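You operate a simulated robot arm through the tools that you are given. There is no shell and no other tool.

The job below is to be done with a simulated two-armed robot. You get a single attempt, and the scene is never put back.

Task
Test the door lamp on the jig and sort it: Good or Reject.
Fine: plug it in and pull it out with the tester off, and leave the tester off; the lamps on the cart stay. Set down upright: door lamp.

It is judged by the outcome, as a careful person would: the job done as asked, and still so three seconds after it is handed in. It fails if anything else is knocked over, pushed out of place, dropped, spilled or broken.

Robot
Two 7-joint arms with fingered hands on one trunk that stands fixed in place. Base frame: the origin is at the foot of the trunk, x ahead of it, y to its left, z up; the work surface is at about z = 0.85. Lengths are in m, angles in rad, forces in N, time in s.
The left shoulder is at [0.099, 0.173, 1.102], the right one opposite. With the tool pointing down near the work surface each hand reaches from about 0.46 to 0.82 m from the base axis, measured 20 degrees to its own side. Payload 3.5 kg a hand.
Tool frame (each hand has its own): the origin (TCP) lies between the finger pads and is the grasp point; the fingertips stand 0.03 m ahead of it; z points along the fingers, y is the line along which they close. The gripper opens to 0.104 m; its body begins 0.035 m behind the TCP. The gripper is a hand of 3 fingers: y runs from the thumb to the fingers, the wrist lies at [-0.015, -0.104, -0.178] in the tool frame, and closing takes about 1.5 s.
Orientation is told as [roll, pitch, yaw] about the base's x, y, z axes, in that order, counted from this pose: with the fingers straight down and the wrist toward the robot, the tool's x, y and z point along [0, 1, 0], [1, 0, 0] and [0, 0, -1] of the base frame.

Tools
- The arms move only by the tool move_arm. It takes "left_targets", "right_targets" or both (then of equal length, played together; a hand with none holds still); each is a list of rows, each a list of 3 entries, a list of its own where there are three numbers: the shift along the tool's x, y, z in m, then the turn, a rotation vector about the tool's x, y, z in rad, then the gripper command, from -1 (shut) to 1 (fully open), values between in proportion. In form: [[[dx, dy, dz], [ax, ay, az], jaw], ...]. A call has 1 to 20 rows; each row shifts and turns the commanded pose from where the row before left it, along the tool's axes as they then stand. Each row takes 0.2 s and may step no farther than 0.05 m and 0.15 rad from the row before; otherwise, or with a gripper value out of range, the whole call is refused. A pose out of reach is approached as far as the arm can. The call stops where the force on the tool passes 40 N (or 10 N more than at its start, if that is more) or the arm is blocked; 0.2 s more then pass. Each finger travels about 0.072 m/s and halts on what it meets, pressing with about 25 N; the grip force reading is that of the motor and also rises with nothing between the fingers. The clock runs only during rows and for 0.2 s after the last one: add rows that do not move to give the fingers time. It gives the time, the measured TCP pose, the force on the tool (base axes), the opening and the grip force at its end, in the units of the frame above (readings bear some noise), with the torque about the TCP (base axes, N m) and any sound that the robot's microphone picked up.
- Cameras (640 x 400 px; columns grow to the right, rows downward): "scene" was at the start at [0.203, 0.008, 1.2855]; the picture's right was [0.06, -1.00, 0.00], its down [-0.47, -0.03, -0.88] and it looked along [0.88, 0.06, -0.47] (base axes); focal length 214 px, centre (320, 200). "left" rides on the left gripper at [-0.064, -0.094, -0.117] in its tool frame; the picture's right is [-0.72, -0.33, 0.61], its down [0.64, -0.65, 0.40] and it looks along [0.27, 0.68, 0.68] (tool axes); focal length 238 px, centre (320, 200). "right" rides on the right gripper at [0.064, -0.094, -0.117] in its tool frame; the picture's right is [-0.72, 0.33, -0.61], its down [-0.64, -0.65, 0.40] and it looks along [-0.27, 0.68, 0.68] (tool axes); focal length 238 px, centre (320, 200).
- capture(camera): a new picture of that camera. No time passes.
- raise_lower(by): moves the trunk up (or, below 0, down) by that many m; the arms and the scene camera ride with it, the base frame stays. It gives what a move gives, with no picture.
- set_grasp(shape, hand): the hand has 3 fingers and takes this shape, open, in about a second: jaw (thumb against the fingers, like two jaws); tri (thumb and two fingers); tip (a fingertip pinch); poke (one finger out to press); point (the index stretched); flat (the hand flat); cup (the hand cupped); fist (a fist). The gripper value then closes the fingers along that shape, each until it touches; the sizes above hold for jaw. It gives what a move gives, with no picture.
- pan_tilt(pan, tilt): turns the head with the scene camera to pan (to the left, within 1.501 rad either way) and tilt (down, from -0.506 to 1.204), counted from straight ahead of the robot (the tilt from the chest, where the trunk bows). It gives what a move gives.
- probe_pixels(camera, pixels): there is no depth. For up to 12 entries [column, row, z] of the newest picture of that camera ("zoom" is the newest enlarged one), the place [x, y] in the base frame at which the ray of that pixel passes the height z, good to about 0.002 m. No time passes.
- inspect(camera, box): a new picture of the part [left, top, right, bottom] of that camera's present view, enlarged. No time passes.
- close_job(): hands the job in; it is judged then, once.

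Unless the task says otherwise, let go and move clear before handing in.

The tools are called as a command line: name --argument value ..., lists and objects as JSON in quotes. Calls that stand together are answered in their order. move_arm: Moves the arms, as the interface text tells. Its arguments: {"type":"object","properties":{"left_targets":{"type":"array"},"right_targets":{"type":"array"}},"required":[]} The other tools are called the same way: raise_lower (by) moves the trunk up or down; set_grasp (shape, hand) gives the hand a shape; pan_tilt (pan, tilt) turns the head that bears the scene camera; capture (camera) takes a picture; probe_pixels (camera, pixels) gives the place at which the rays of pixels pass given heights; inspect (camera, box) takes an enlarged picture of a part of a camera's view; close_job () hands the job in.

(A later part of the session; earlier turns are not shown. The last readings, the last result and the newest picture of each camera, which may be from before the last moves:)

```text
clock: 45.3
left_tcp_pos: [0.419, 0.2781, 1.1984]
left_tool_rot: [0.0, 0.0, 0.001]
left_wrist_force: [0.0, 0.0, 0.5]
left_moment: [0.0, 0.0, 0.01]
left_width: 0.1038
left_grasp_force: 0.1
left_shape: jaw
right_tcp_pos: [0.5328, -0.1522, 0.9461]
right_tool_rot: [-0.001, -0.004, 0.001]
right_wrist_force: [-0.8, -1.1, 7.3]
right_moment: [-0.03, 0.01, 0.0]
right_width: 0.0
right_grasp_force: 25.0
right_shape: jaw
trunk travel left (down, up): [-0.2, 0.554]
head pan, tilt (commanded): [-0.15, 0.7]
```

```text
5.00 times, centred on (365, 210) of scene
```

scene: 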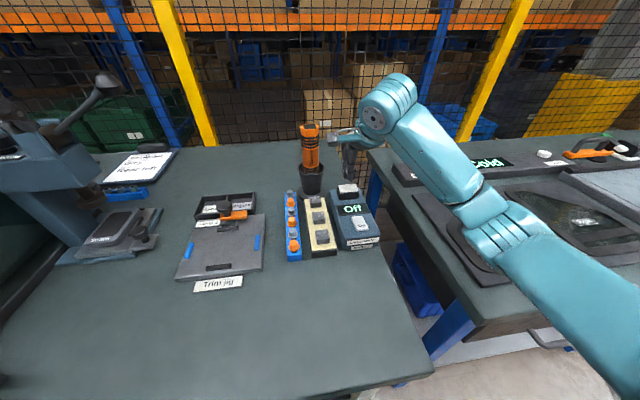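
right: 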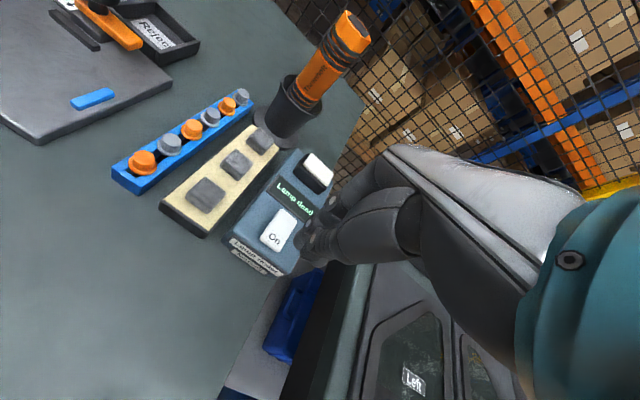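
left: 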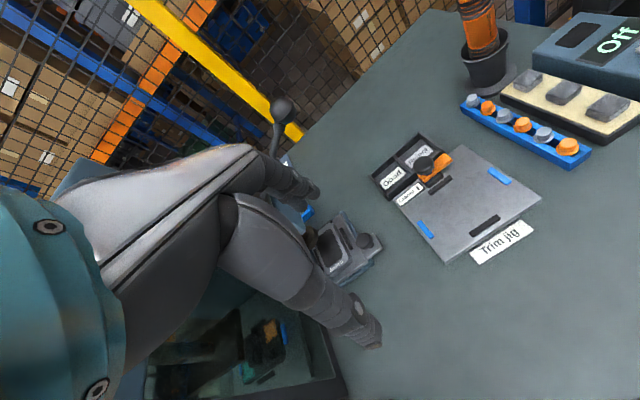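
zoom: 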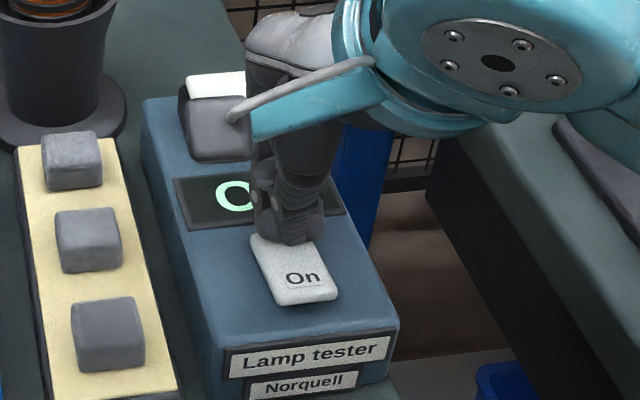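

The tester is Off again. I'll lift, move back over the lamp with the jaws open about 0.06 m, and check alignment before lowering.

move_arm --right_targets '[[[0, 0, -0.01], [0.002, 0, 0], -1], [[0, 0, -0.035], [0.002, 0, 0], -0.5], [[0, 0.03, -0.015], [0, 0, 0], 0], [[0, 0.035, 0], [0, 0, 0], 0.15], [[0, 0.031, 0], [0, 0, 0], 0.15], [[0, 0, 0], [0, 0, 0], 0.15]]'

capture --camera "right"

inspect --camera "right" --box '[200, 160, 360, 320]'

inspect --camera "scene" --box '[325, 160, 405, 250]'

```text
clock: 46.7
left_tcp_pos: [0.419, 0.2786, 1.1976]
left_tool_rot: [0.0, 0.0, 0.001]
left_wrist_force: [-1.1, 0.2, 0.1]
left_moment: [0.0, 0.0, 0.02]
left_width: 0.1035
left_grasp_force: 0.0
left_shape: jaw
right_tcp_pos: [0.6303, -0.152, 1.0057]
right_tool_rot: [-0.001, 0.003, 0.001]
right_wrist_force: [-0.5, 0.3, -1.1]
right_moment: [0.01, 0.02, -0.01]
right_width: 0.0593
right_grasp_force: 0.1
right_shape: jaw
trunk travel left (down, up): [-0.2, 0.554]
head pan, tilt (commanded): [-0.15, 0.7]
```

```text
taken
```

right: 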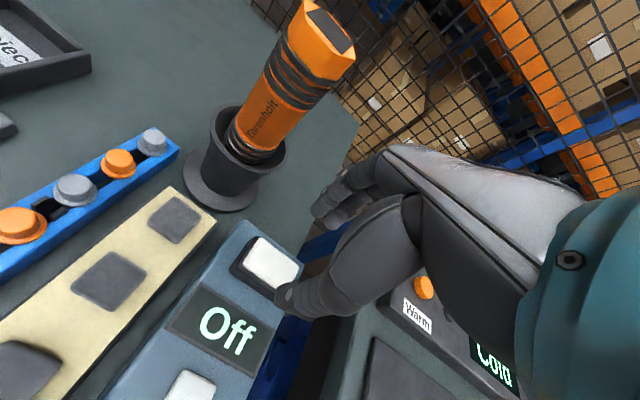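

```text
2.50 times, centred on (280, 240) of right
```

zoom: 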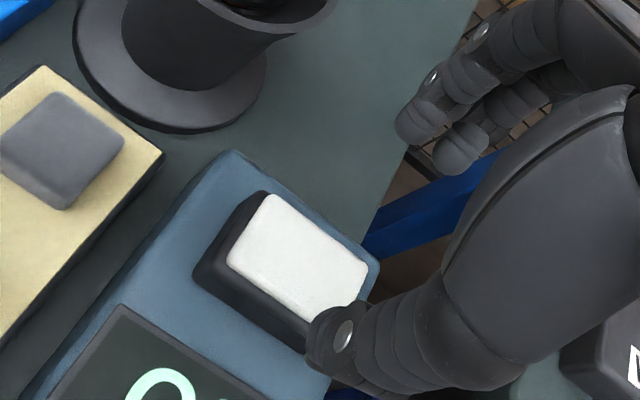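

```text
4.44 times, centred on (365, 205) of scene
```

zoom: 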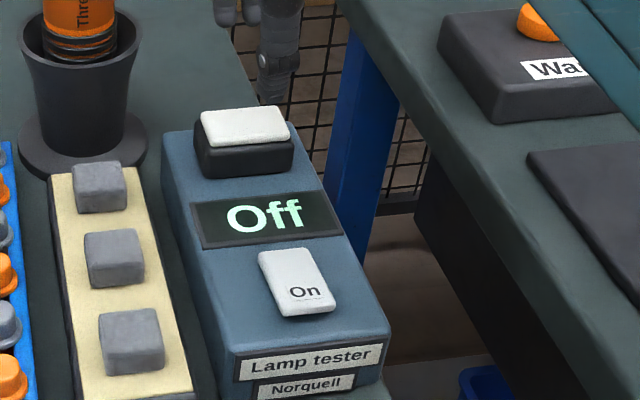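

The tester is off and the hand is centred above the lamp. I'll lower to z≈0.941 (tips about 4 mm above the tester top) and check.

move_arm --right_targets '[[[0, -0.001, 0.025], [-0.002, 0, 0], 0.15], [[0, 0, 0.02], [0, 0, 0], 0.15], [[0, 0, 0.012], [0, 0, 0], 0.15], [[0, 0, 0.0072], [0, 0, 0], 0.15]]'

inspect --camera "scene" --box '[335, 175, 367, 205]'

inspect --camera "left" --box '[550, 0, 610, 50]'

```text
clock: 47.7
left_tcp_pos: [0.4192, 0.2781, 1.1984]
left_tool_rot: [0.0, 0.0, 0.0]
left_wrist_force: [-0.1, 0.7, 0.2]
left_moment: [0.01, -0.04, 0.02]
left_width: 0.1034
left_grasp_force: 0.2
left_shape: jaw
right_tcp_pos: [0.6276, -0.1524, 0.9403]
right_tool_rot: [-0.002, 0.003, 0.0]
right_wrist_force: [-0.1, -0.4, -0.4]
right_moment: [0.02, 0.06, 0.01]
right_width: 0.0594
right_grasp_force: 0.0
right_shape: jaw
trunk travel left (down, up): [-0.2, 0.554]
head pan, tilt (commanded): [-0.15, 0.7]
```

```text
13.33 times, centred on (351, 190) of scene
```

zoom: 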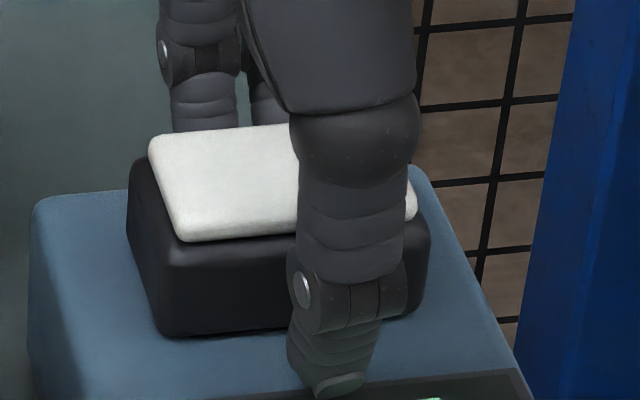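

```text
8.00 times, centred on (580, 25) of left
```

zoom: 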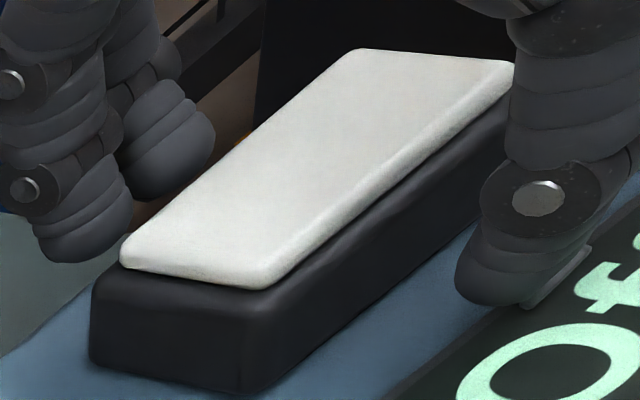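

The jaws straddle the body with no contact force. I'll close on it.

move_arm --right_targets '[[[0, 0, 0], [0, 0, 0], -0.2], [[0, 0, 0], [0, 0, 0], -0.5], [[0, 0, 0], [0, 0, 0], -1], [[0, 0, 0], [0, 0, 0], -1], [[0, 0, 0], [0, 0, 0], -1], [[0, 0, 0], [0, 0, 0], -1]]'

inspect --camera "scene" --box '[335, 175, 367, 205]'

```text
clock: 49.1
left_tcp_pos: [0.4193, 0.2781, 1.1967]
left_tool_rot: [0.001, 0.0, -0.001]
left_wrist_force: [0.3, -0.7, -0.9]
left_moment: [0.02, 0.01, 0.04]
left_width: 0.1038
left_grasp_force: 0.1
left_shape: jaw
right_tcp_pos: [0.6284, -0.1516, 0.9402]
right_tool_rot: [-0.001, 0.002, -0.001]
right_wrist_force: [-0.5, 0.6, -1.2]
right_moment: [-0.02, 0.02, 0.01]
right_width: 0.0304
right_grasp_force: 25.0
right_shape: jaw
trunk travel left (down, up): [-0.2, 0.554]
head pan, tilt (commanded): [-0.15, 0.7]
```

```text
13.33 times, centred on (351, 190) of scene
```

zoom: 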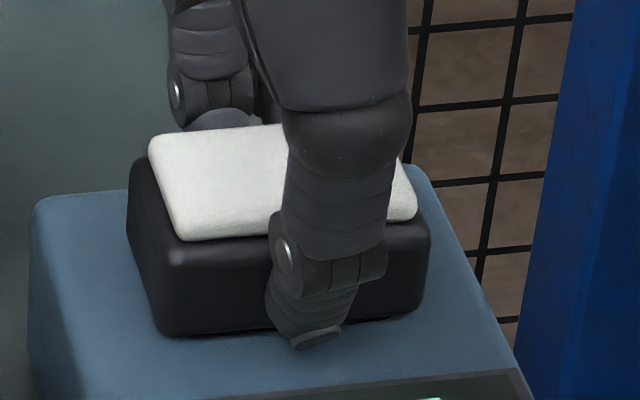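

It's gripped at 0.030 m and 25 N. I'll pull straight up slowly in 1.5 mm steps, watching that the tester stays put.

move_arm --right_targets '[[[0, 0, -0.0015], [0, 0, 0], -1], [[0, 0, -0.0015], [0, 0, 0], -1], [[0, 0, -0.0015], [0, 0, 0], -1], [[0, 0, -0.0015], [0, 0, 0], -1]]'

inspect --camera "scene" --box '[335, 175, 367, 205]'

inspect --camera "left" --box '[550, 0, 610, 50]'

```text
clock: 50.1
left_tcp_pos: [0.4193, 0.2786, 1.1978]
left_tool_rot: [0.001, 0.001, -0.001]
left_wrist_force: [-0.9, -0.8, 1.1]
left_moment: [-0.04, -0.03, -0.01]
left_width: 0.1038
left_grasp_force: 0.1
left_shape: jaw
right_tcp_pos: [0.6281, -0.1527, 0.9468]
right_tool_rot: [-0.001, 0.003, 0.0]
right_wrist_force: [-1.8, 2.4, -5.4]
right_moment: [0.04, 0.05, 0.0]
right_width: 0.0298
right_grasp_force: 25.0
right_shape: jaw
trunk travel left (down, up): [-0.2, 0.554]
head pan, tilt (commanded): [-0.15, 0.7]
```

```text
13.33 times, centred on (351, 190) of scene
```

zoom: 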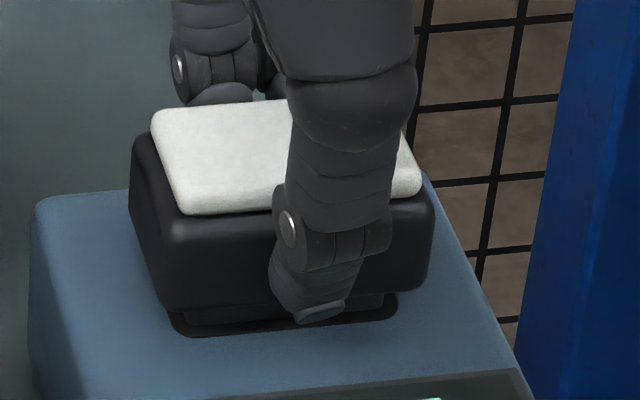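

```text
8.00 times, centred on (580, 25) of left
```

zoom: 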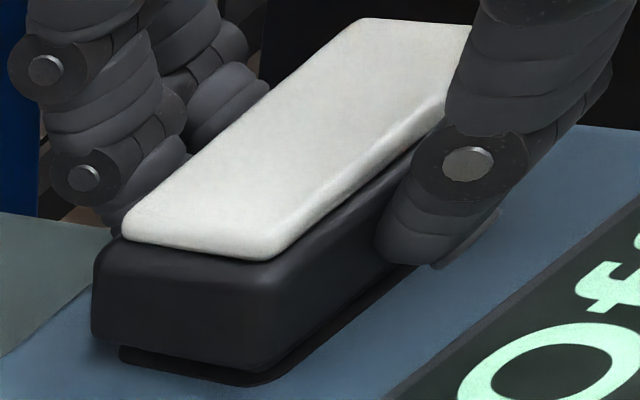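

The plug is sliding out at about 5 N and the tester hasn't moved. I'll keep pulling until it's clear, then raise it.

move_arm --right_targets '[[[0, 0, -0.002], [0, 0, 0], -1], [[0, 0, -0.002], [0, 0, 0], -1], [[0, 0, -0.003], [0, 0, 0], -1], [[0, 0, -0.004], [0, 0, 0], -1], [[0, 0, -0.01], [0, 0, 0], -1], [[0, 0, -0.02], [0, 0, 0], -1], [[0, 0, -0.02], [0, 0, 0], -1]]'

capture --camera "scene"

inspect --camera "scene" --box '[315, 150, 405, 250]'

capture --camera "right"

inspect --camera "right" --box '[220, 170, 380, 310]'

```text
clock: 51.7
left_tcp_pos: [0.4192, 0.2789, 1.1983]
left_tool_rot: [0.001, -0.002, 0.0]
left_wrist_force: [0.4, -0.4, -0.6]
left_moment: [0.01, 0.0, 0.03]
left_width: 0.1036
left_grasp_force: 0.0
left_shape: jaw
right_tcp_pos: [0.6278, -0.1511, 1.0077]
right_tool_rot: [-0.001, 0.002, 0.0]
right_wrist_force: [-0.1, 0.0, -0.3]
right_moment: [-0.03, 0.01, 0.01]
right_width: 0.03
right_grasp_force: 25.8
right_shape: jaw
trunk travel left (down, up): [-0.2, 0.554]
head pan, tilt (commanded): [-0.15, 0.7]
```

```text
taken
```

scene: 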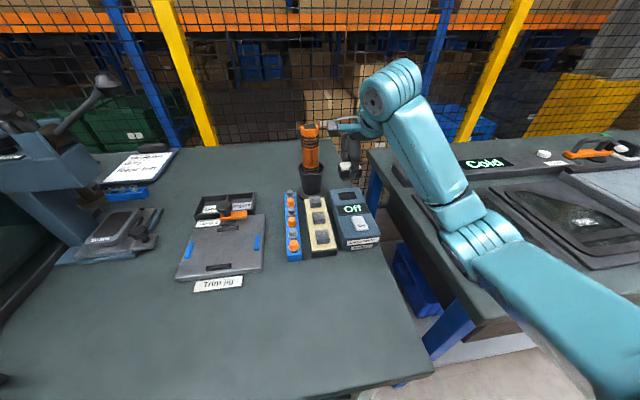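

```text
4.00 times, centred on (360, 200) of scene
```

zoom: 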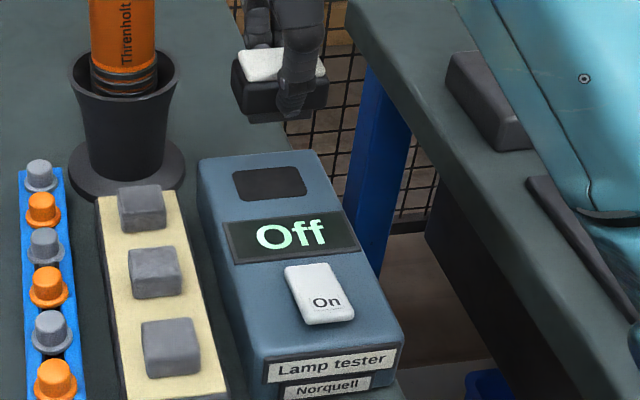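

```text
taken
```

right: 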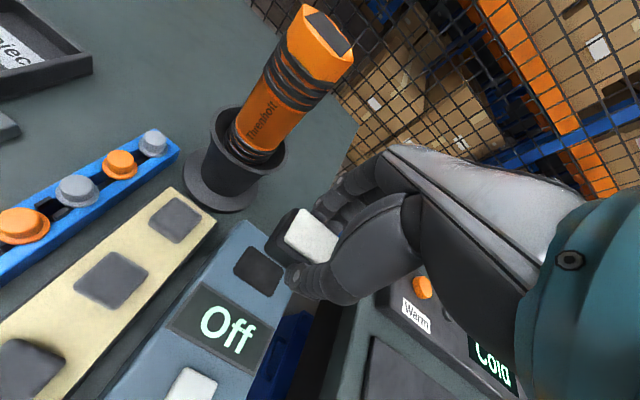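

```text
2.86 times, centred on (300, 240) of right
```

zoom: 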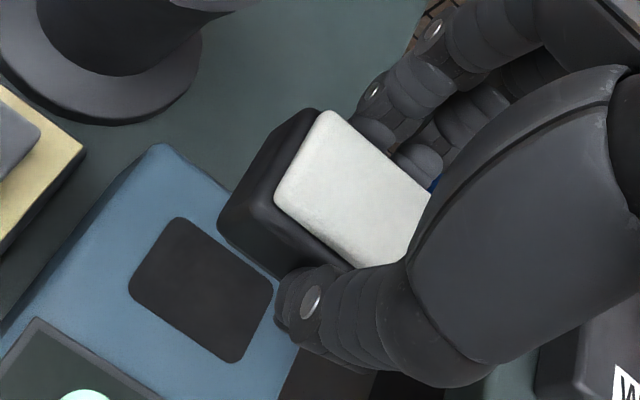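

The lamp is out, level in the grip, and the tester still reads Off. I'll carry it back and left, around the torch, to line up with the Reject bin.

move_arm --right_targets '[[[0, -0.03, 0], [0, -0.0, 0], -1], [[0, -0.04, 0], [0, 0, 0], -1], [[0.015, -0.03, 0], [0, 0, 0], -1], [[0.04, 0, 0], [0, 0, 0], -1], [[0.042, 0, 0], [0, 0, 0], -1], [[0.042, 0, 0], [0, 0, 0], -1], [[0.042, 0, 0], [0, 0, 0], -1], [[0.042, 0, 0], [0, 0, 0], -1], [[0.04, 0, 0], [0, 0, 0], -1], [[0.0245, 0, 0], [0, 0, 0], -1]]'

capture --camera "right"

pan_tilt --pan 0.3 --tilt 0.6

capture --camera "scene"

capture --camera "left"

```text
clock: 53.9
left_tcp_pos: [0.4195, 0.279, 1.1979]
left_tool_rot: [0.001, 0.0, -0.002]
left_wrist_force: [-1.1, -0.5, 0.0]
left_moment: [0.02, 0.01, -0.02]
left_width: 0.1035
left_grasp_force: 0.1
left_shape: jaw
right_tcp_pos: [0.5285, 0.1347, 1.0057]
right_tool_rot: [-0.004, 0.002, -0.001]
right_wrist_force: [-0.4, 0.1, -0.3]
right_moment: [0.0, 0.0, 0.0]
right_width: 0.0299
right_grasp_force: 25.3
right_shape: jaw
trunk travel left (down, up): [-0.2, 0.554]
head pan, tilt (commanded): [-0.15, 0.7]
```

```text
taken
```

right: 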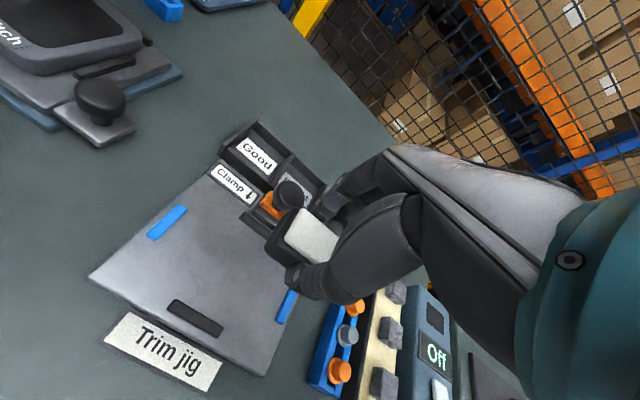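

```text
clock: 54.8
left_tcp_pos: [0.4197, 0.2787, 1.1987]
left_tool_rot: [0.001, 0.001, 0.0]
left_wrist_force: [0.6, 0.2, -0.4]
left_moment: [-0.03, 0.01, 0.02]
left_width: 0.1035
left_grasp_force: 0.0
left_shape: jaw
right_tcp_pos: [0.5279, 0.134, 1.008]
right_tool_rot: [0.0, 0.001, 0.0]
right_wrist_force: [-0.5, -0.9, 0.0]
right_moment: [0.0, 0.0, 0.01]
right_width: 0.03
right_grasp_force: 24.8
right_shape: jaw
trunk travel left (down, up): [-0.2, 0.554]
head pan, tilt (commanded): [0.3, 0.6]
```

```text
taken
```

scene: 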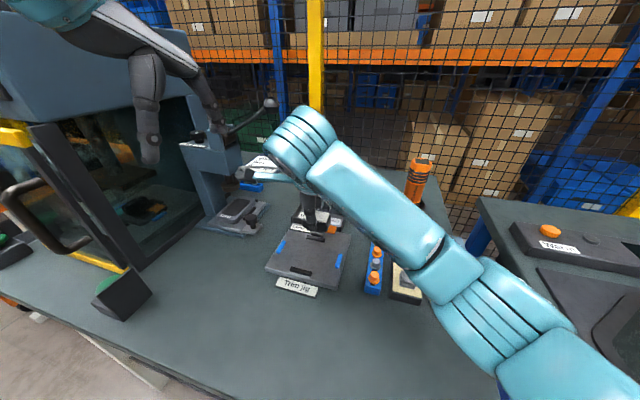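

```text
taken
```

left: 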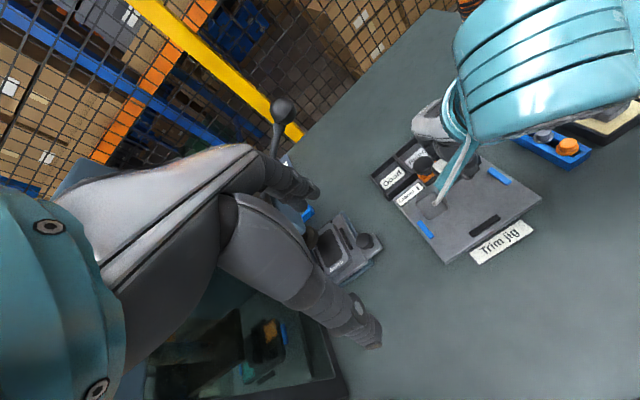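

The path is clear: lever ball at scene (270,102), well left of the wrist. I'll raise 1 cm to clear the clamp knob and move forward over the Reject bin.

move_arm --right_targets '[[[0.001, 0.02, -0.01], [0, 0, 0], -1], [[0.0015, 0.035, -0.002], [0, 0, 0], -1], [[0, 0.035, 0], [0, 0, 0], -1], [[0, 0.035, 0], [0, 0, 0], -1], [[0, 0.033, 0], [0, 0, 0], -1]]'

capture --camera "right"

capture --camera "scene"

capture --camera "left"

inspect --camera "left" --box '[360, 90, 520, 230]'

inspect --camera "right" --box '[200, 140, 380, 310]'

```text
clock: 56.0
left_tcp_pos: [0.4189, 0.2785, 1.1985]
left_tool_rot: [-0.001, 0.0, 0.0]
left_wrist_force: [0.4, 0.0, 0.0]
left_moment: [0.02, -0.01, 0.0]
left_width: 0.1036
left_grasp_force: 0.0
left_shape: jaw
right_tcp_pos: [0.6538, 0.1229, 1.018]
right_tool_rot: [0.0, -0.001, 0.004]
right_wrist_force: [0.2, -0.4, -0.1]
right_moment: [0.0, 0.04, -0.01]
right_width: 0.03
right_grasp_force: 25.1
right_shape: jaw
right hand out of reach, approached as far as the arm can: row 4, 5
trunk travel left (down, up): [-0.2, 0.554]
head pan, tilt (commanded): [0.3, 0.6]
```

```text
taken
```

right: 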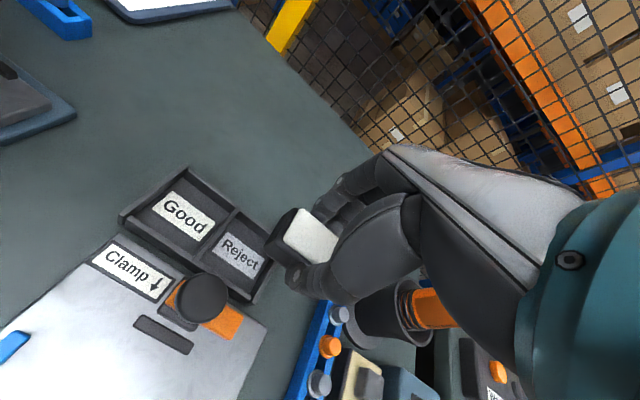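

```text
taken
```

scene: 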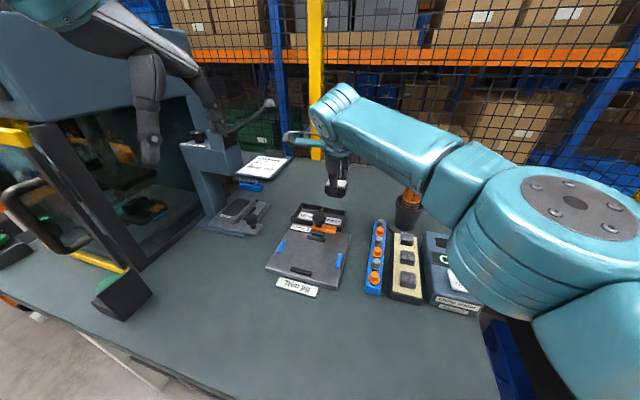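

```text
taken
```

left: 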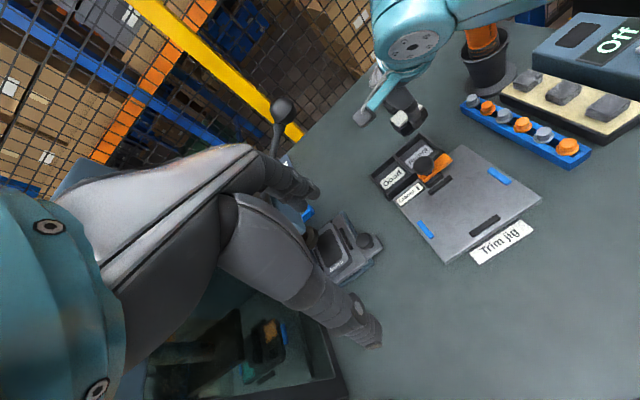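

```text
2.86 times, centred on (440, 160) of left
```

zoom: 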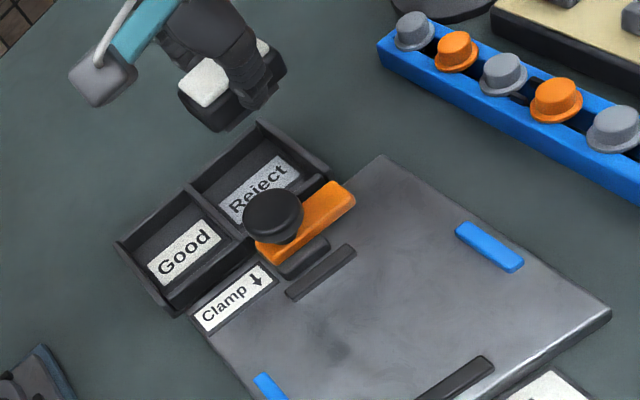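

```text
2.35 times, centred on (290, 225) of right
```

zoom: 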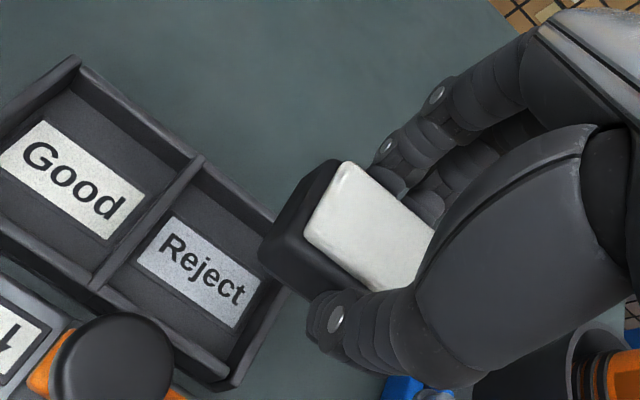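

The right arm can't reach that far across: it stopped at (0.654, 0.123) with a fully stretched arm. The left arm can reach the Reject bin comfortably, so I'll back off, set the lamp upright where it first stood on the jig, and switch hands.

move_arm --right_targets '[[[0, -0.04, 0], [0, 0, 0], -1], [[0, -0.04, 0], [0, 0, 0], -1], [[0, -0.04, 0], [0, 0, 0], -1], [[0.008, -0.03, 0.005], [0, 0, 0], -1], [[0.008, -0.011, 0.005], [0, 0, 0], -1], [[0, 0, 0], [0, 0, 0], -1]]'

capture --camera "right"

capture --camera "scene"

```text
clock: 57.4
left_tcp_pos: [0.4195, 0.2783, 1.1984]
left_tool_rot: [0.001, -0.001, -0.001]
left_wrist_force: [-1.0, 1.1, 1.0]
left_moment: [-0.06, 0.03, -0.01]
left_width: 0.1037
left_grasp_force: 0.1
left_shape: jaw
right_tcp_pos: [0.4905, 0.1375, 1.008]
right_tool_rot: [-0.002, 0.004, 0.0]
right_wrist_force: [0.8, 0.2, 0.0]
right_moment: [0.0, -0.01, 0.0]
right_width: 0.0299
right_grasp_force: 25.2
right_shape: jaw
trunk travel left (down, up): [-0.2, 0.554]
head pan, tilt (commanded): [0.3, 0.6]
```

```text
taken
```

right: 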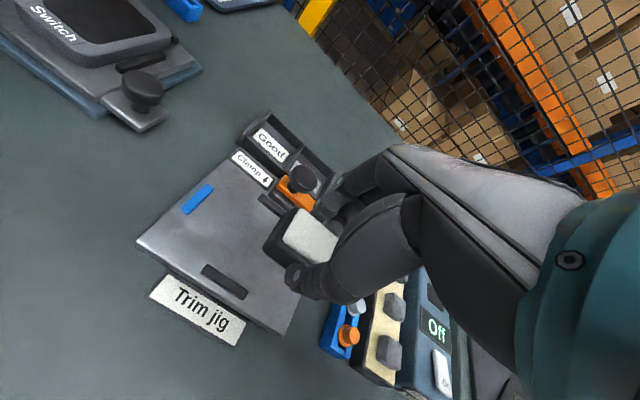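

```text
taken
```

scene: 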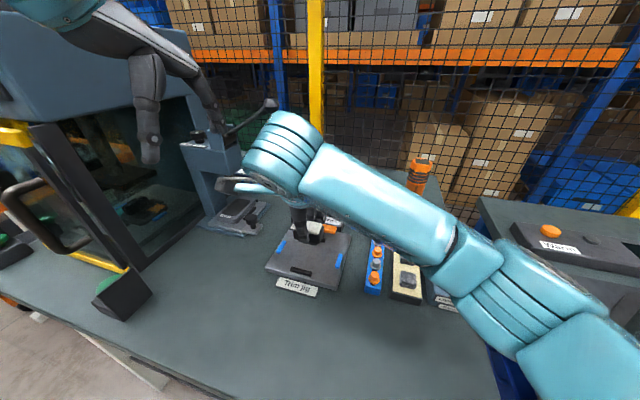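

The right hand is back at (0.4905, 0.1375, 1.008) with the lamp still level. I'll go over its original spot and lower to just above the plate.

move_arm --right_targets '[[[0.0165, 0.0345, 0], [-0.003, 0, 0], -1], [[0, 0, 0.03], [0, 0, 0], -1], [[0, 0, 0.03], [0, 0, 0], -1], [[0, 0, 0.015], [0, 0, 0], -1], [[0, 0, 0.004], [0, 0, 0], -1]]'

capture --camera "right"

inspect --camera "right" --box '[220, 160, 380, 310]'

inspect --camera "scene" --box '[255, 205, 365, 300]'

inspect --camera "left" --box '[370, 110, 550, 270]'

```text
clock: 58.6
left_tcp_pos: [0.4196, 0.2781, 1.1989]
left_tool_rot: [0.001, 0.0, -0.001]
left_wrist_force: [-0.3, -0.1, -0.2]
left_moment: [0.0, -0.01, -0.01]
left_width: 0.1036
left_grasp_force: 0.1
left_shape: jaw
right_tcp_pos: [0.5252, 0.1548, 0.928]
right_tool_rot: [-0.003, -0.003, -0.001]
right_wrist_force: [-0.6, -0.4, 0.0]
right_moment: [0.01, 0.04, 0.02]
right_width: 0.0299
right_grasp_force: 25.1
right_shape: jaw
trunk travel left (down, up): [-0.2, 0.554]
head pan, tilt (commanded): [0.3, 0.6]
```

```text
taken
```

right: 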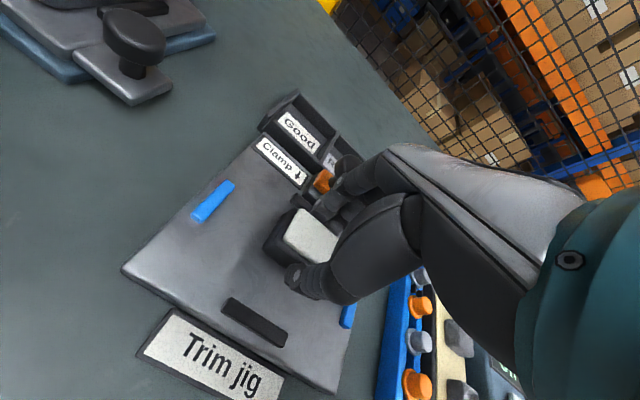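

```text
2.67 times, centred on (300, 235) of right
```

zoom: 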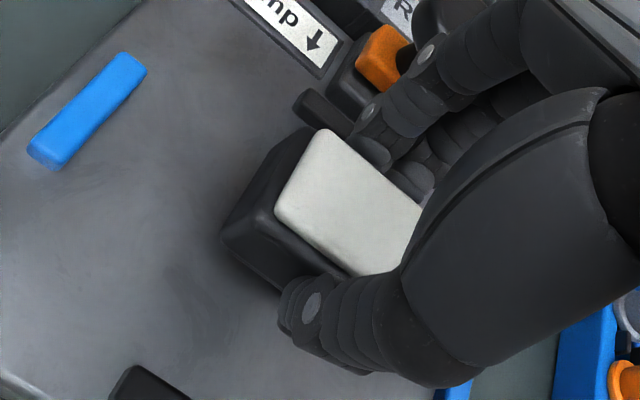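

```text
4.21 times, centred on (310, 252) of scene
```

zoom: 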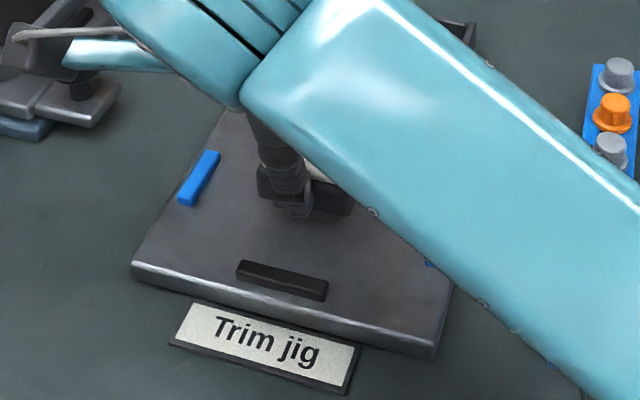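

```text
2.50 times, centred on (460, 190) of left
```

zoom: 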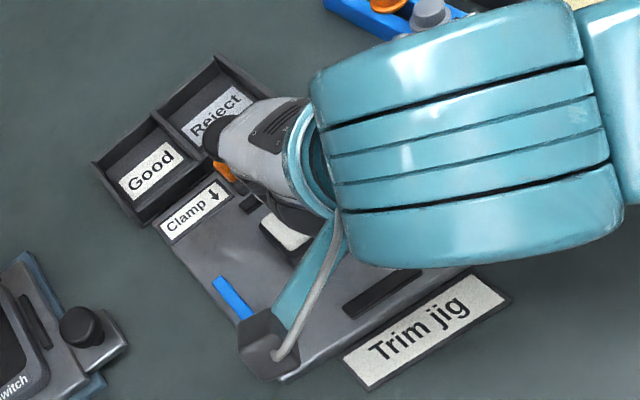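

It's just above its original spot with no contact yet. I'll lower in small steps until I feel the plate.

move_arm --right_targets '[[[0, 0, 0.002], [0, 0, 0], -1], [[0, 0, 0.002], [0, 0, 0], -1], [[0, 0, 0.0015], [0, 0, 0], -1], [[0, 0, 0.001], [0, 0, 0], -1]]'

```text
clock: 59.6
left_tcp_pos: [0.4194, 0.278, 1.1988]
left_tool_rot: [0.0, 0.0, 0.001]
left_wrist_force: [0.0, -0.4, -0.4]
left_moment: [0.0, -0.02, 0.01]
left_width: 0.1036
left_grasp_force: 0.0
left_shape: jaw
right_tcp_pos: [0.5257, 0.1549, 0.9212]
right_tool_rot: [-0.002, 0.002, -0.001]
right_wrist_force: [-0.5, -0.5, -1.0]
right_moment: [-0.04, 0.03, 0.0]
right_width: 0.0297
right_grasp_force: 24.7
right_shape: jaw
trunk travel left (down, up): [-0.2, 0.554]
head pan, tilt (commanded): [0.3, 0.6]
```

No contact yet at 0.9212. I'll continue in 1 mm steps.

move_arm --right_targets '[[[0, 0, 0.001], [0, 0, 0], -1], [[0, 0, 0.001], [0, 0, 0], -1], [[0, 0, 0.0005], [0, 0, 0], -1]]'

```text
clock: 60.4
left_tcp_pos: [0.4186, 0.2783, 1.1979]
left_tool_rot: [-0.002, 0.0, 0.0]
left_wrist_force: [-0.6, -0.2, 0.3]
left_moment: [-0.01, -0.01, 0.02]
left_width: 0.1037
left_grasp_force: 0.1
left_shape: jaw
right_tcp_pos: [0.5251, 0.156, 0.9214]
right_tool_rot: [-0.002, -0.002, 0.0]
right_wrist_force: [-0.2, 0.5, 0.9]
right_moment: [-0.01, -0.03, -0.01]
right_width: 0.0298
right_grasp_force: 25.1
right_shape: jaw
trunk travel left (down, up): [-0.2, 0.554]
head pan, tilt (commanded): [0.3, 0.6]
```

move_arm --right_targets '[[[0, 0, 0.001], [0, 0, 0], -1], [[0, 0, 0.0005], [0, 0, 0], -1]]'

inspect --camera "scene" --box '[285, 225, 345, 270]'

```text
clock: 61.0
left_tcp_pos: [0.4198, 0.2785, 1.1982]
left_tool_rot: [-0.001, 0.0, 0.002]
left_wrist_force: [-0.1, -0.1, -0.8]
left_moment: [0.03, 0.02, 0.01]
left_width: 0.1038
left_grasp_force: 0.1
left_shape: jaw
right_tcp_pos: [0.5243, 0.1548, 0.92]
right_tool_rot: [0.0, -0.003, 0.0]
right_wrist_force: [0.0, -1.1, 8.6]
right_moment: [-0.02, -0.02, -0.01]
right_width: 0.0301
right_grasp_force: 25.4
right_shape: jaw
trunk travel left (down, up): [-0.2, 0.554]
head pan, tilt (commanded): [0.3, 0.6]
```

```text
8.89 times, centred on (315, 248) of scene
```

zoom: 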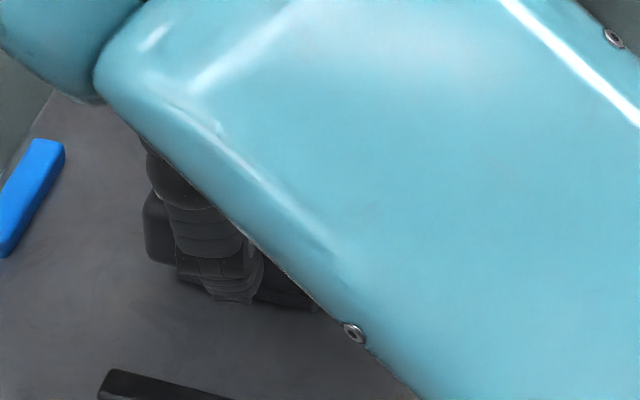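

Contact at 8.6 N: the lamp stands on the plate. I'll ease up, open the jaws and lift clear.

move_arm --right_targets '[[[0, 0, -0.001], [0, 0, 0], -0.6], [[0, 0, 0], [0, 0, 0], -0.3], [[0, 0, 0], [0, 0, 0], 0], [[0, 0, 0], [0, 0, 0], 0.1], [[0, 0, -0.01], [0, 0, 0], 0.1], [[0, 0, -0.03], [0, 0, 0], 0.1], [[0, 0, -0.04], [0, 0, 0], 0.1], [[0, 0, -0.03], [0, 0, 0], 0.1]]'

capture --camera "right"

inspect --camera "right" --box '[180, 160, 320, 300]'

```text
clock: 62.8
left_tcp_pos: [0.4188, 0.2793, 1.1983]
left_tool_rot: [0.001, 0.0, 0.0]
left_wrist_force: [-0.3, 0.5, -0.6]
left_moment: [0.01, 0.02, 0.01]
left_width: 0.1039
left_grasp_force: 0.1
left_shape: jaw
right_tcp_pos: [0.5256, 0.1555, 1.0288]
right_tool_rot: [-0.002, -0.001, 0.001]
right_wrist_force: [-0.7, 0.3, 0.6]
right_moment: [0.02, -0.02, -0.01]
right_width: 0.0567
right_grasp_force: 0.0
right_shape: jaw
trunk travel left (down, up): [-0.2, 0.554]
head pan, tilt (commanded): [0.3, 0.6]
```

```text
taken
```

right: 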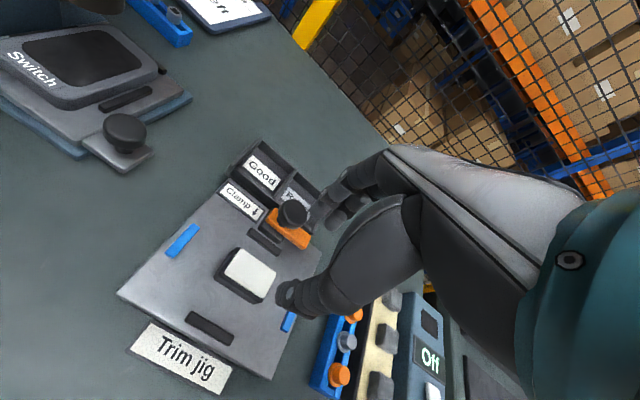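

```text
2.86 times, centred on (250, 230) of right
```

zoom: 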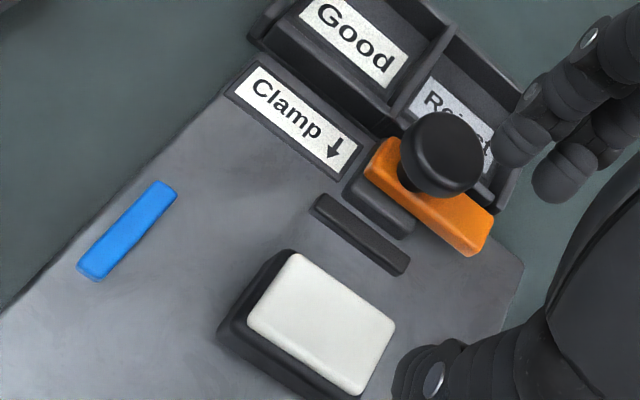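

The lamp stands upright on the jig. I'll measure its position, then send the right arm back to its own side.

probe_pixels --camera "zoom" --pixels '[[289, 250, 0.908], [396, 326, 0.908], [357, 396, 0.908], [247, 316, 0.908]]'

move_arm --right_targets '[[[-0.01, -0.01, -0.03], [0, 0, 0], 0.1], [[-0.04, -0.01, -0.02], [0, 0, 0], 0.3], [[-0.042, -0.01, -0.015], [0, 0, 0], 0.5], [[-0.042, -0.01, -0.015], [0, 0, 0], 1], [[-0.042, -0.01, -0.01], [0, 0, 0], 1], [[-0.042, -0.01, -0.01], [0, 0, 0], 1], [[-0.042, -0.005, -0.01], [0, 0, 0], 1], [[-0.042, -0.005, -0.01], [0, 0, 0], 1], [[-0.045, 0, 0], [0, 0, 0], 1], [[-0.045, 0, 0], [0, 0, 0], 1]]'

capture --camera "scene"

capture --camera "left"

inspect --camera "scene" --box '[255, 190, 365, 300]'

```text
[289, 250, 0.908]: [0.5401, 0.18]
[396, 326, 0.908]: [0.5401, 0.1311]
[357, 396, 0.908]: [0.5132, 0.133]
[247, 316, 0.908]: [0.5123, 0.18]
```

```text
clock: 65.0
left_tcp_pos: [0.42, 0.2774, 1.1985]
left_tool_rot: [0.0, -0.001, 0.0]
left_wrist_force: [0.2, 0.0, 0.4]
left_moment: [0.0, -0.01, 0.01]
left_width: 0.1034
left_grasp_force: 0.1
left_shape: jaw
right_tcp_pos: [0.4552, -0.2378, 1.1489]
right_tool_rot: [0.0, 0.0, 0.002]
right_wrist_force: [1.0, 1.4, 0.3]
right_moment: [0.01, 0.01, 0.02]
right_width: 0.1039
right_grasp_force: 0.1
right_shape: jaw
trunk travel left (down, up): [-0.2, 0.554]
head pan, tilt (commanded): [0.3, 0.6]
```

```text
taken
```

scene: 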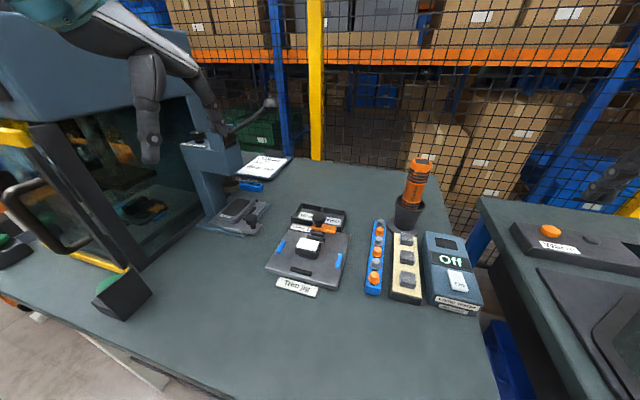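

```text
taken
```

left: 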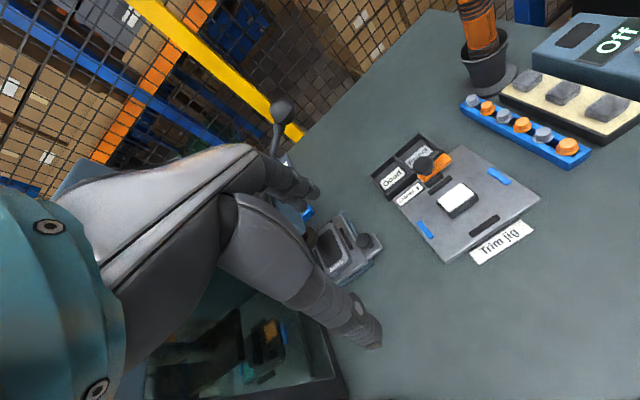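

```text
3.64 times, centred on (310, 245) of scene
```

zoom: 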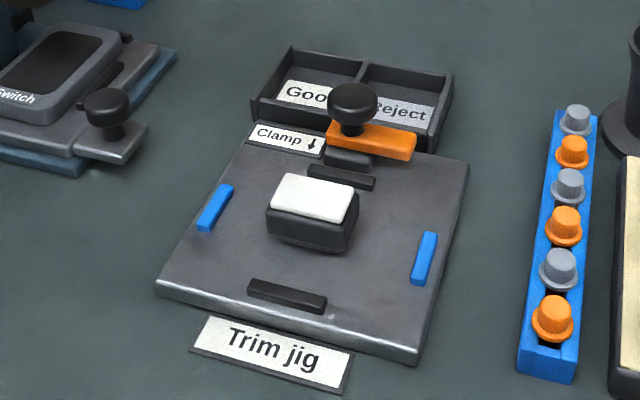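

The tester, rack and torch are all still in place, and the lamp centre is about (0.526, 0.156). I'll bring the left hand across (away from the lever) and over the lamp.

move_arm --left_targets '[[[-0.04, 0, 0.025], [0, 0, 0], 1], [[-0.04, 0, 0.025], [0, 0, 0], 1], [[-0.041, 0, 0.025], [0, 0, 0], 1], [[0, 0.0264, 0.0334], [0, 0, 0], 0.5], [[0, 0.0264, 0.0334], [0, 0, 0], 0.1], [[0, 0.0264, 0.0334], [0, 0, 0], 0.1], [[0, 0.0264, 0.033], [0, 0, 0], 0.1]]'

capture --camera "left"

capture --camera "scene"

inspect --camera "left" --box '[250, 120, 440, 320]'

```text
clock: 66.6
left_tcp_pos: [0.5253, 0.1575, 0.9891]
left_tool_rot: [0.001, 0.001, 0.001]
left_wrist_force: [0.1, -0.5, -0.5]
left_moment: [0.01, -0.03, 0.01]
left_width: 0.0576
left_grasp_force: 0.0
left_shape: jaw
right_tcp_pos: [0.4557, -0.2361, 1.1496]
right_tool_rot: [-0.002, 0.001, -0.002]
right_wrist_force: [-0.1, 0.1, -0.5]
right_moment: [-0.02, -0.01, 0.0]
right_width: 0.1037
right_grasp_force: 0.1
right_shape: jaw
trunk travel left (down, up): [-0.2, 0.554]
head pan, tilt (commanded): [0.3, 0.6]
```

```text
taken
```

left: 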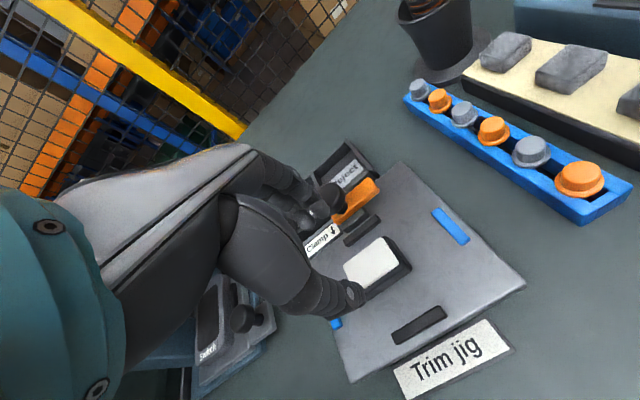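

```text
taken
```

scene: 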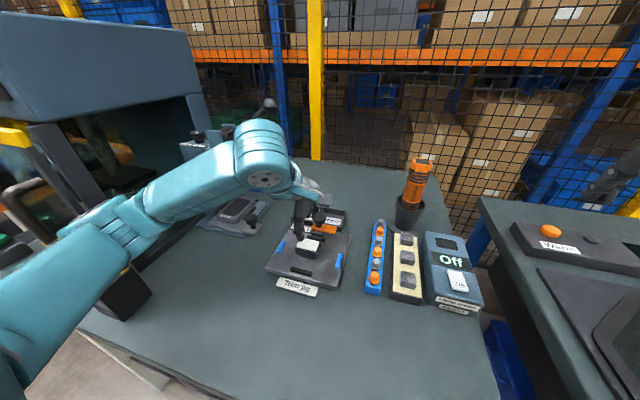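

```text
2.00 times, centred on (345, 220) of left
```

zoom: 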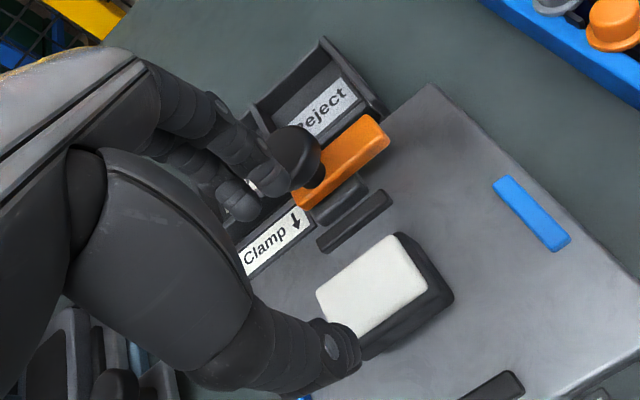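

The left hand straddles the lamp from above; the scene shows its forearm passing well below and in front of the lever. I'll lower to z≈0.922 around the lamp.

move_arm --left_targets '[[[-0.0015, 0.0005, 0.025], [0, 0, 0], 0.1], [[0, 0, 0.022], [0, 0, 0], 0.1], [[0, 0, 0.013], [0, 0, 0], 0.1], [[0, 0, 0.007], [0, 0, 0], 0.1]]'

inspect --camera "left" --box '[250, 120, 440, 320]'

inspect --camera "scene" --box '[265, 200, 365, 300]'

capture --camera "right"

```text
clock: 67.6
left_tcp_pos: [0.5256, 0.1527, 0.925]
left_tool_rot: [0.001, -0.002, -0.002]
left_wrist_force: [-0.8, -0.1, 0.4]
left_moment: [0.03, 0.0, 0.0]
left_width: 0.0577
left_grasp_force: 0.1
left_shape: jaw
right_tcp_pos: [0.4534, -0.2403, 1.1498]
right_tool_rot: [0.002, -0.002, 0.001]
right_wrist_force: [0.0, -0.3, -0.1]
right_moment: [0.01, -0.02, 0.0]
right_width: 0.1038
right_grasp_force: 0.0
right_shape: jaw
trunk travel left (down, up): [-0.2, 0.554]
head pan, tilt (commanded): [0.3, 0.6]
```

```text
2.00 times, centred on (345, 220) of left
```

zoom: 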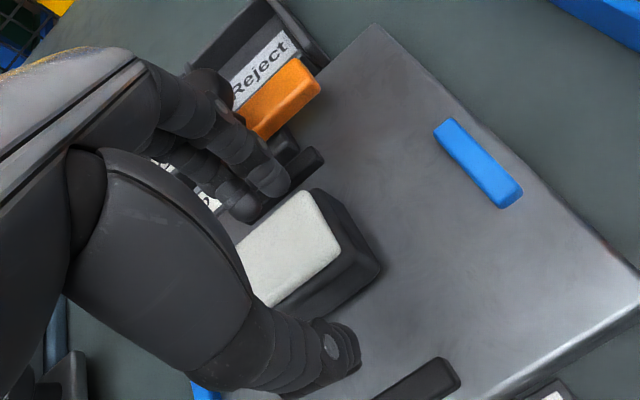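

```text
4.00 times, centred on (315, 250) of scene
```

zoom: 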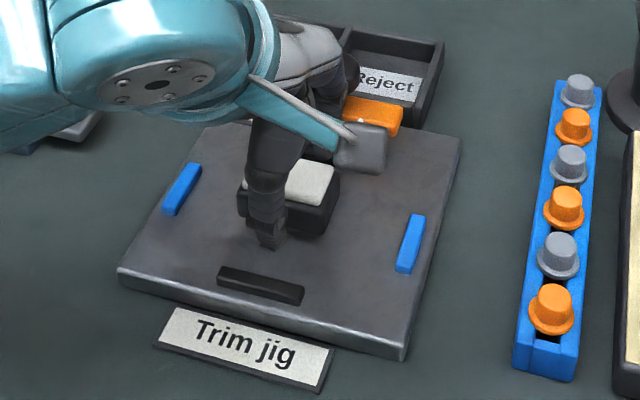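

```text
taken
```

right: 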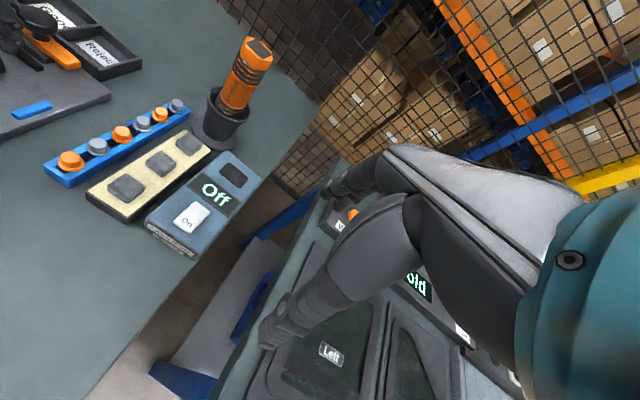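

The left fingers straddle the lamp just as the right ones did. I'll lower 3 mm more for a better bite and close.

move_arm --left_targets '[[[0.001, 0, 0.003], [0, 0, 0], 0.1], [[0, 0, 0], [0, 0, 0], -0.2], [[0, 0, 0], [0, 0, 0], -0.5], [[0, 0, 0], [0, 0, 0], -1], [[0, 0, 0], [0, 0, 0], -1], [[0, 0, 0], [0, 0, 0], -1], [[0, 0, 0], [0, 0, 0], -1]]'

inspect --camera "left" --box '[250, 120, 440, 320]'

inspect --camera "scene" --box '[265, 200, 365, 300]'

```text
clock: 69.2
left_tcp_pos: [0.5258, 0.1531, 0.922]
left_tool_rot: [0.004, -0.002, 0.0]
left_wrist_force: [1.0, 0.9, 2.2]
left_moment: [0.02, -0.01, 0.01]
left_width: 0.0305
left_grasp_force: 24.7
left_shape: jaw
right_tcp_pos: [0.4541, -0.2428, 1.1492]
right_tool_rot: [0.004, -0.002, 0.001]
right_wrist_force: [0.6, 0.4, 0.4]
right_moment: [0.01, -0.02, 0.03]
right_width: 0.1037
right_grasp_force: 0.1
right_shape: jaw
trunk travel left (down, up): [-0.2, 0.554]
head pan, tilt (commanded): [0.3, 0.6]
```

```text
2.00 times, centred on (345, 220) of left
```

zoom: 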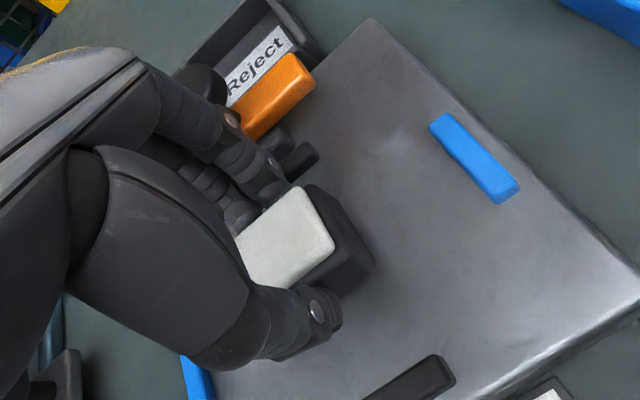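

```text
4.00 times, centred on (315, 250) of scene
```

zoom: 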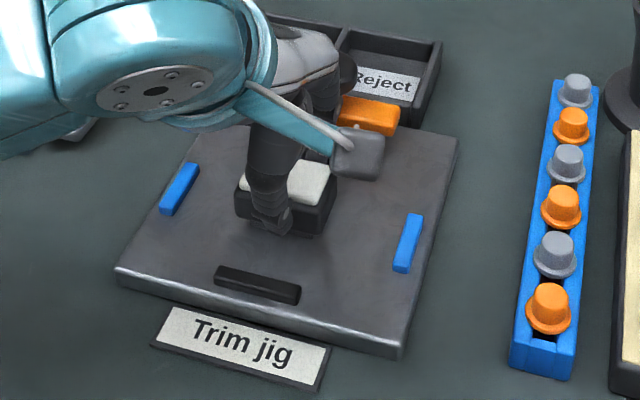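

The lamp is gripped (0.0305 m, 24.7 N), but both hands read a slight roll and the right hand has drifted 5 mm in y, which suggests the left elbow may be touching something. I'll look that way before moving.

pan_tilt --pan 0.9 --tilt 0.75

capture --camera "scene"

inspect --camera "scene" --box '[120, 150, 480, 400]'

```text
clock: 70.2
left_tcp_pos: [0.5251, 0.1513, 0.9228]
left_tool_rot: [0.006, -0.002, 0.001]
left_wrist_force: [0.7, 0.7, 2.5]
left_moment: [-0.01, -0.01, 0.0]
left_width: 0.0304
left_grasp_force: 24.8
left_shape: jaw
right_tcp_pos: [0.4548, -0.2431, 1.1486]
right_tool_rot: [0.004, -0.001, 0.001]
right_wrist_force: [0.4, -0.3, 0.9]
right_moment: [0.01, 0.04, 0.0]
right_width: 0.1035
right_grasp_force: 0.1
right_shape: jaw
trunk travel left (down, up): [-0.2, 0.554]
head pan, tilt (commanded): [0.901, 0.75]
```

```text
taken
```

scene: 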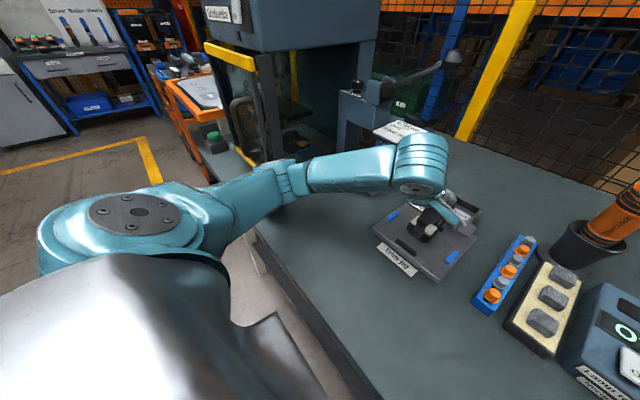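

```text
1.60 times, centred on (300, 275) of scene
```

zoom: 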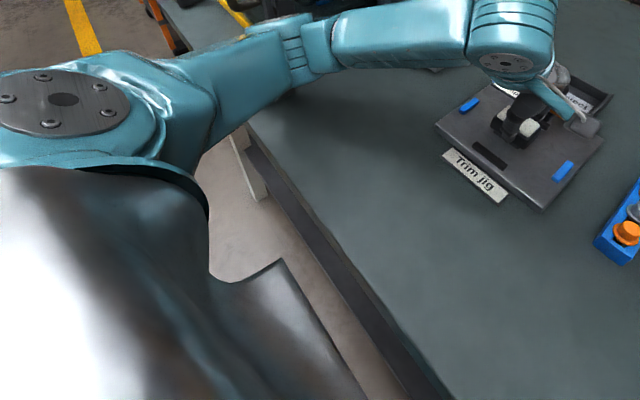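

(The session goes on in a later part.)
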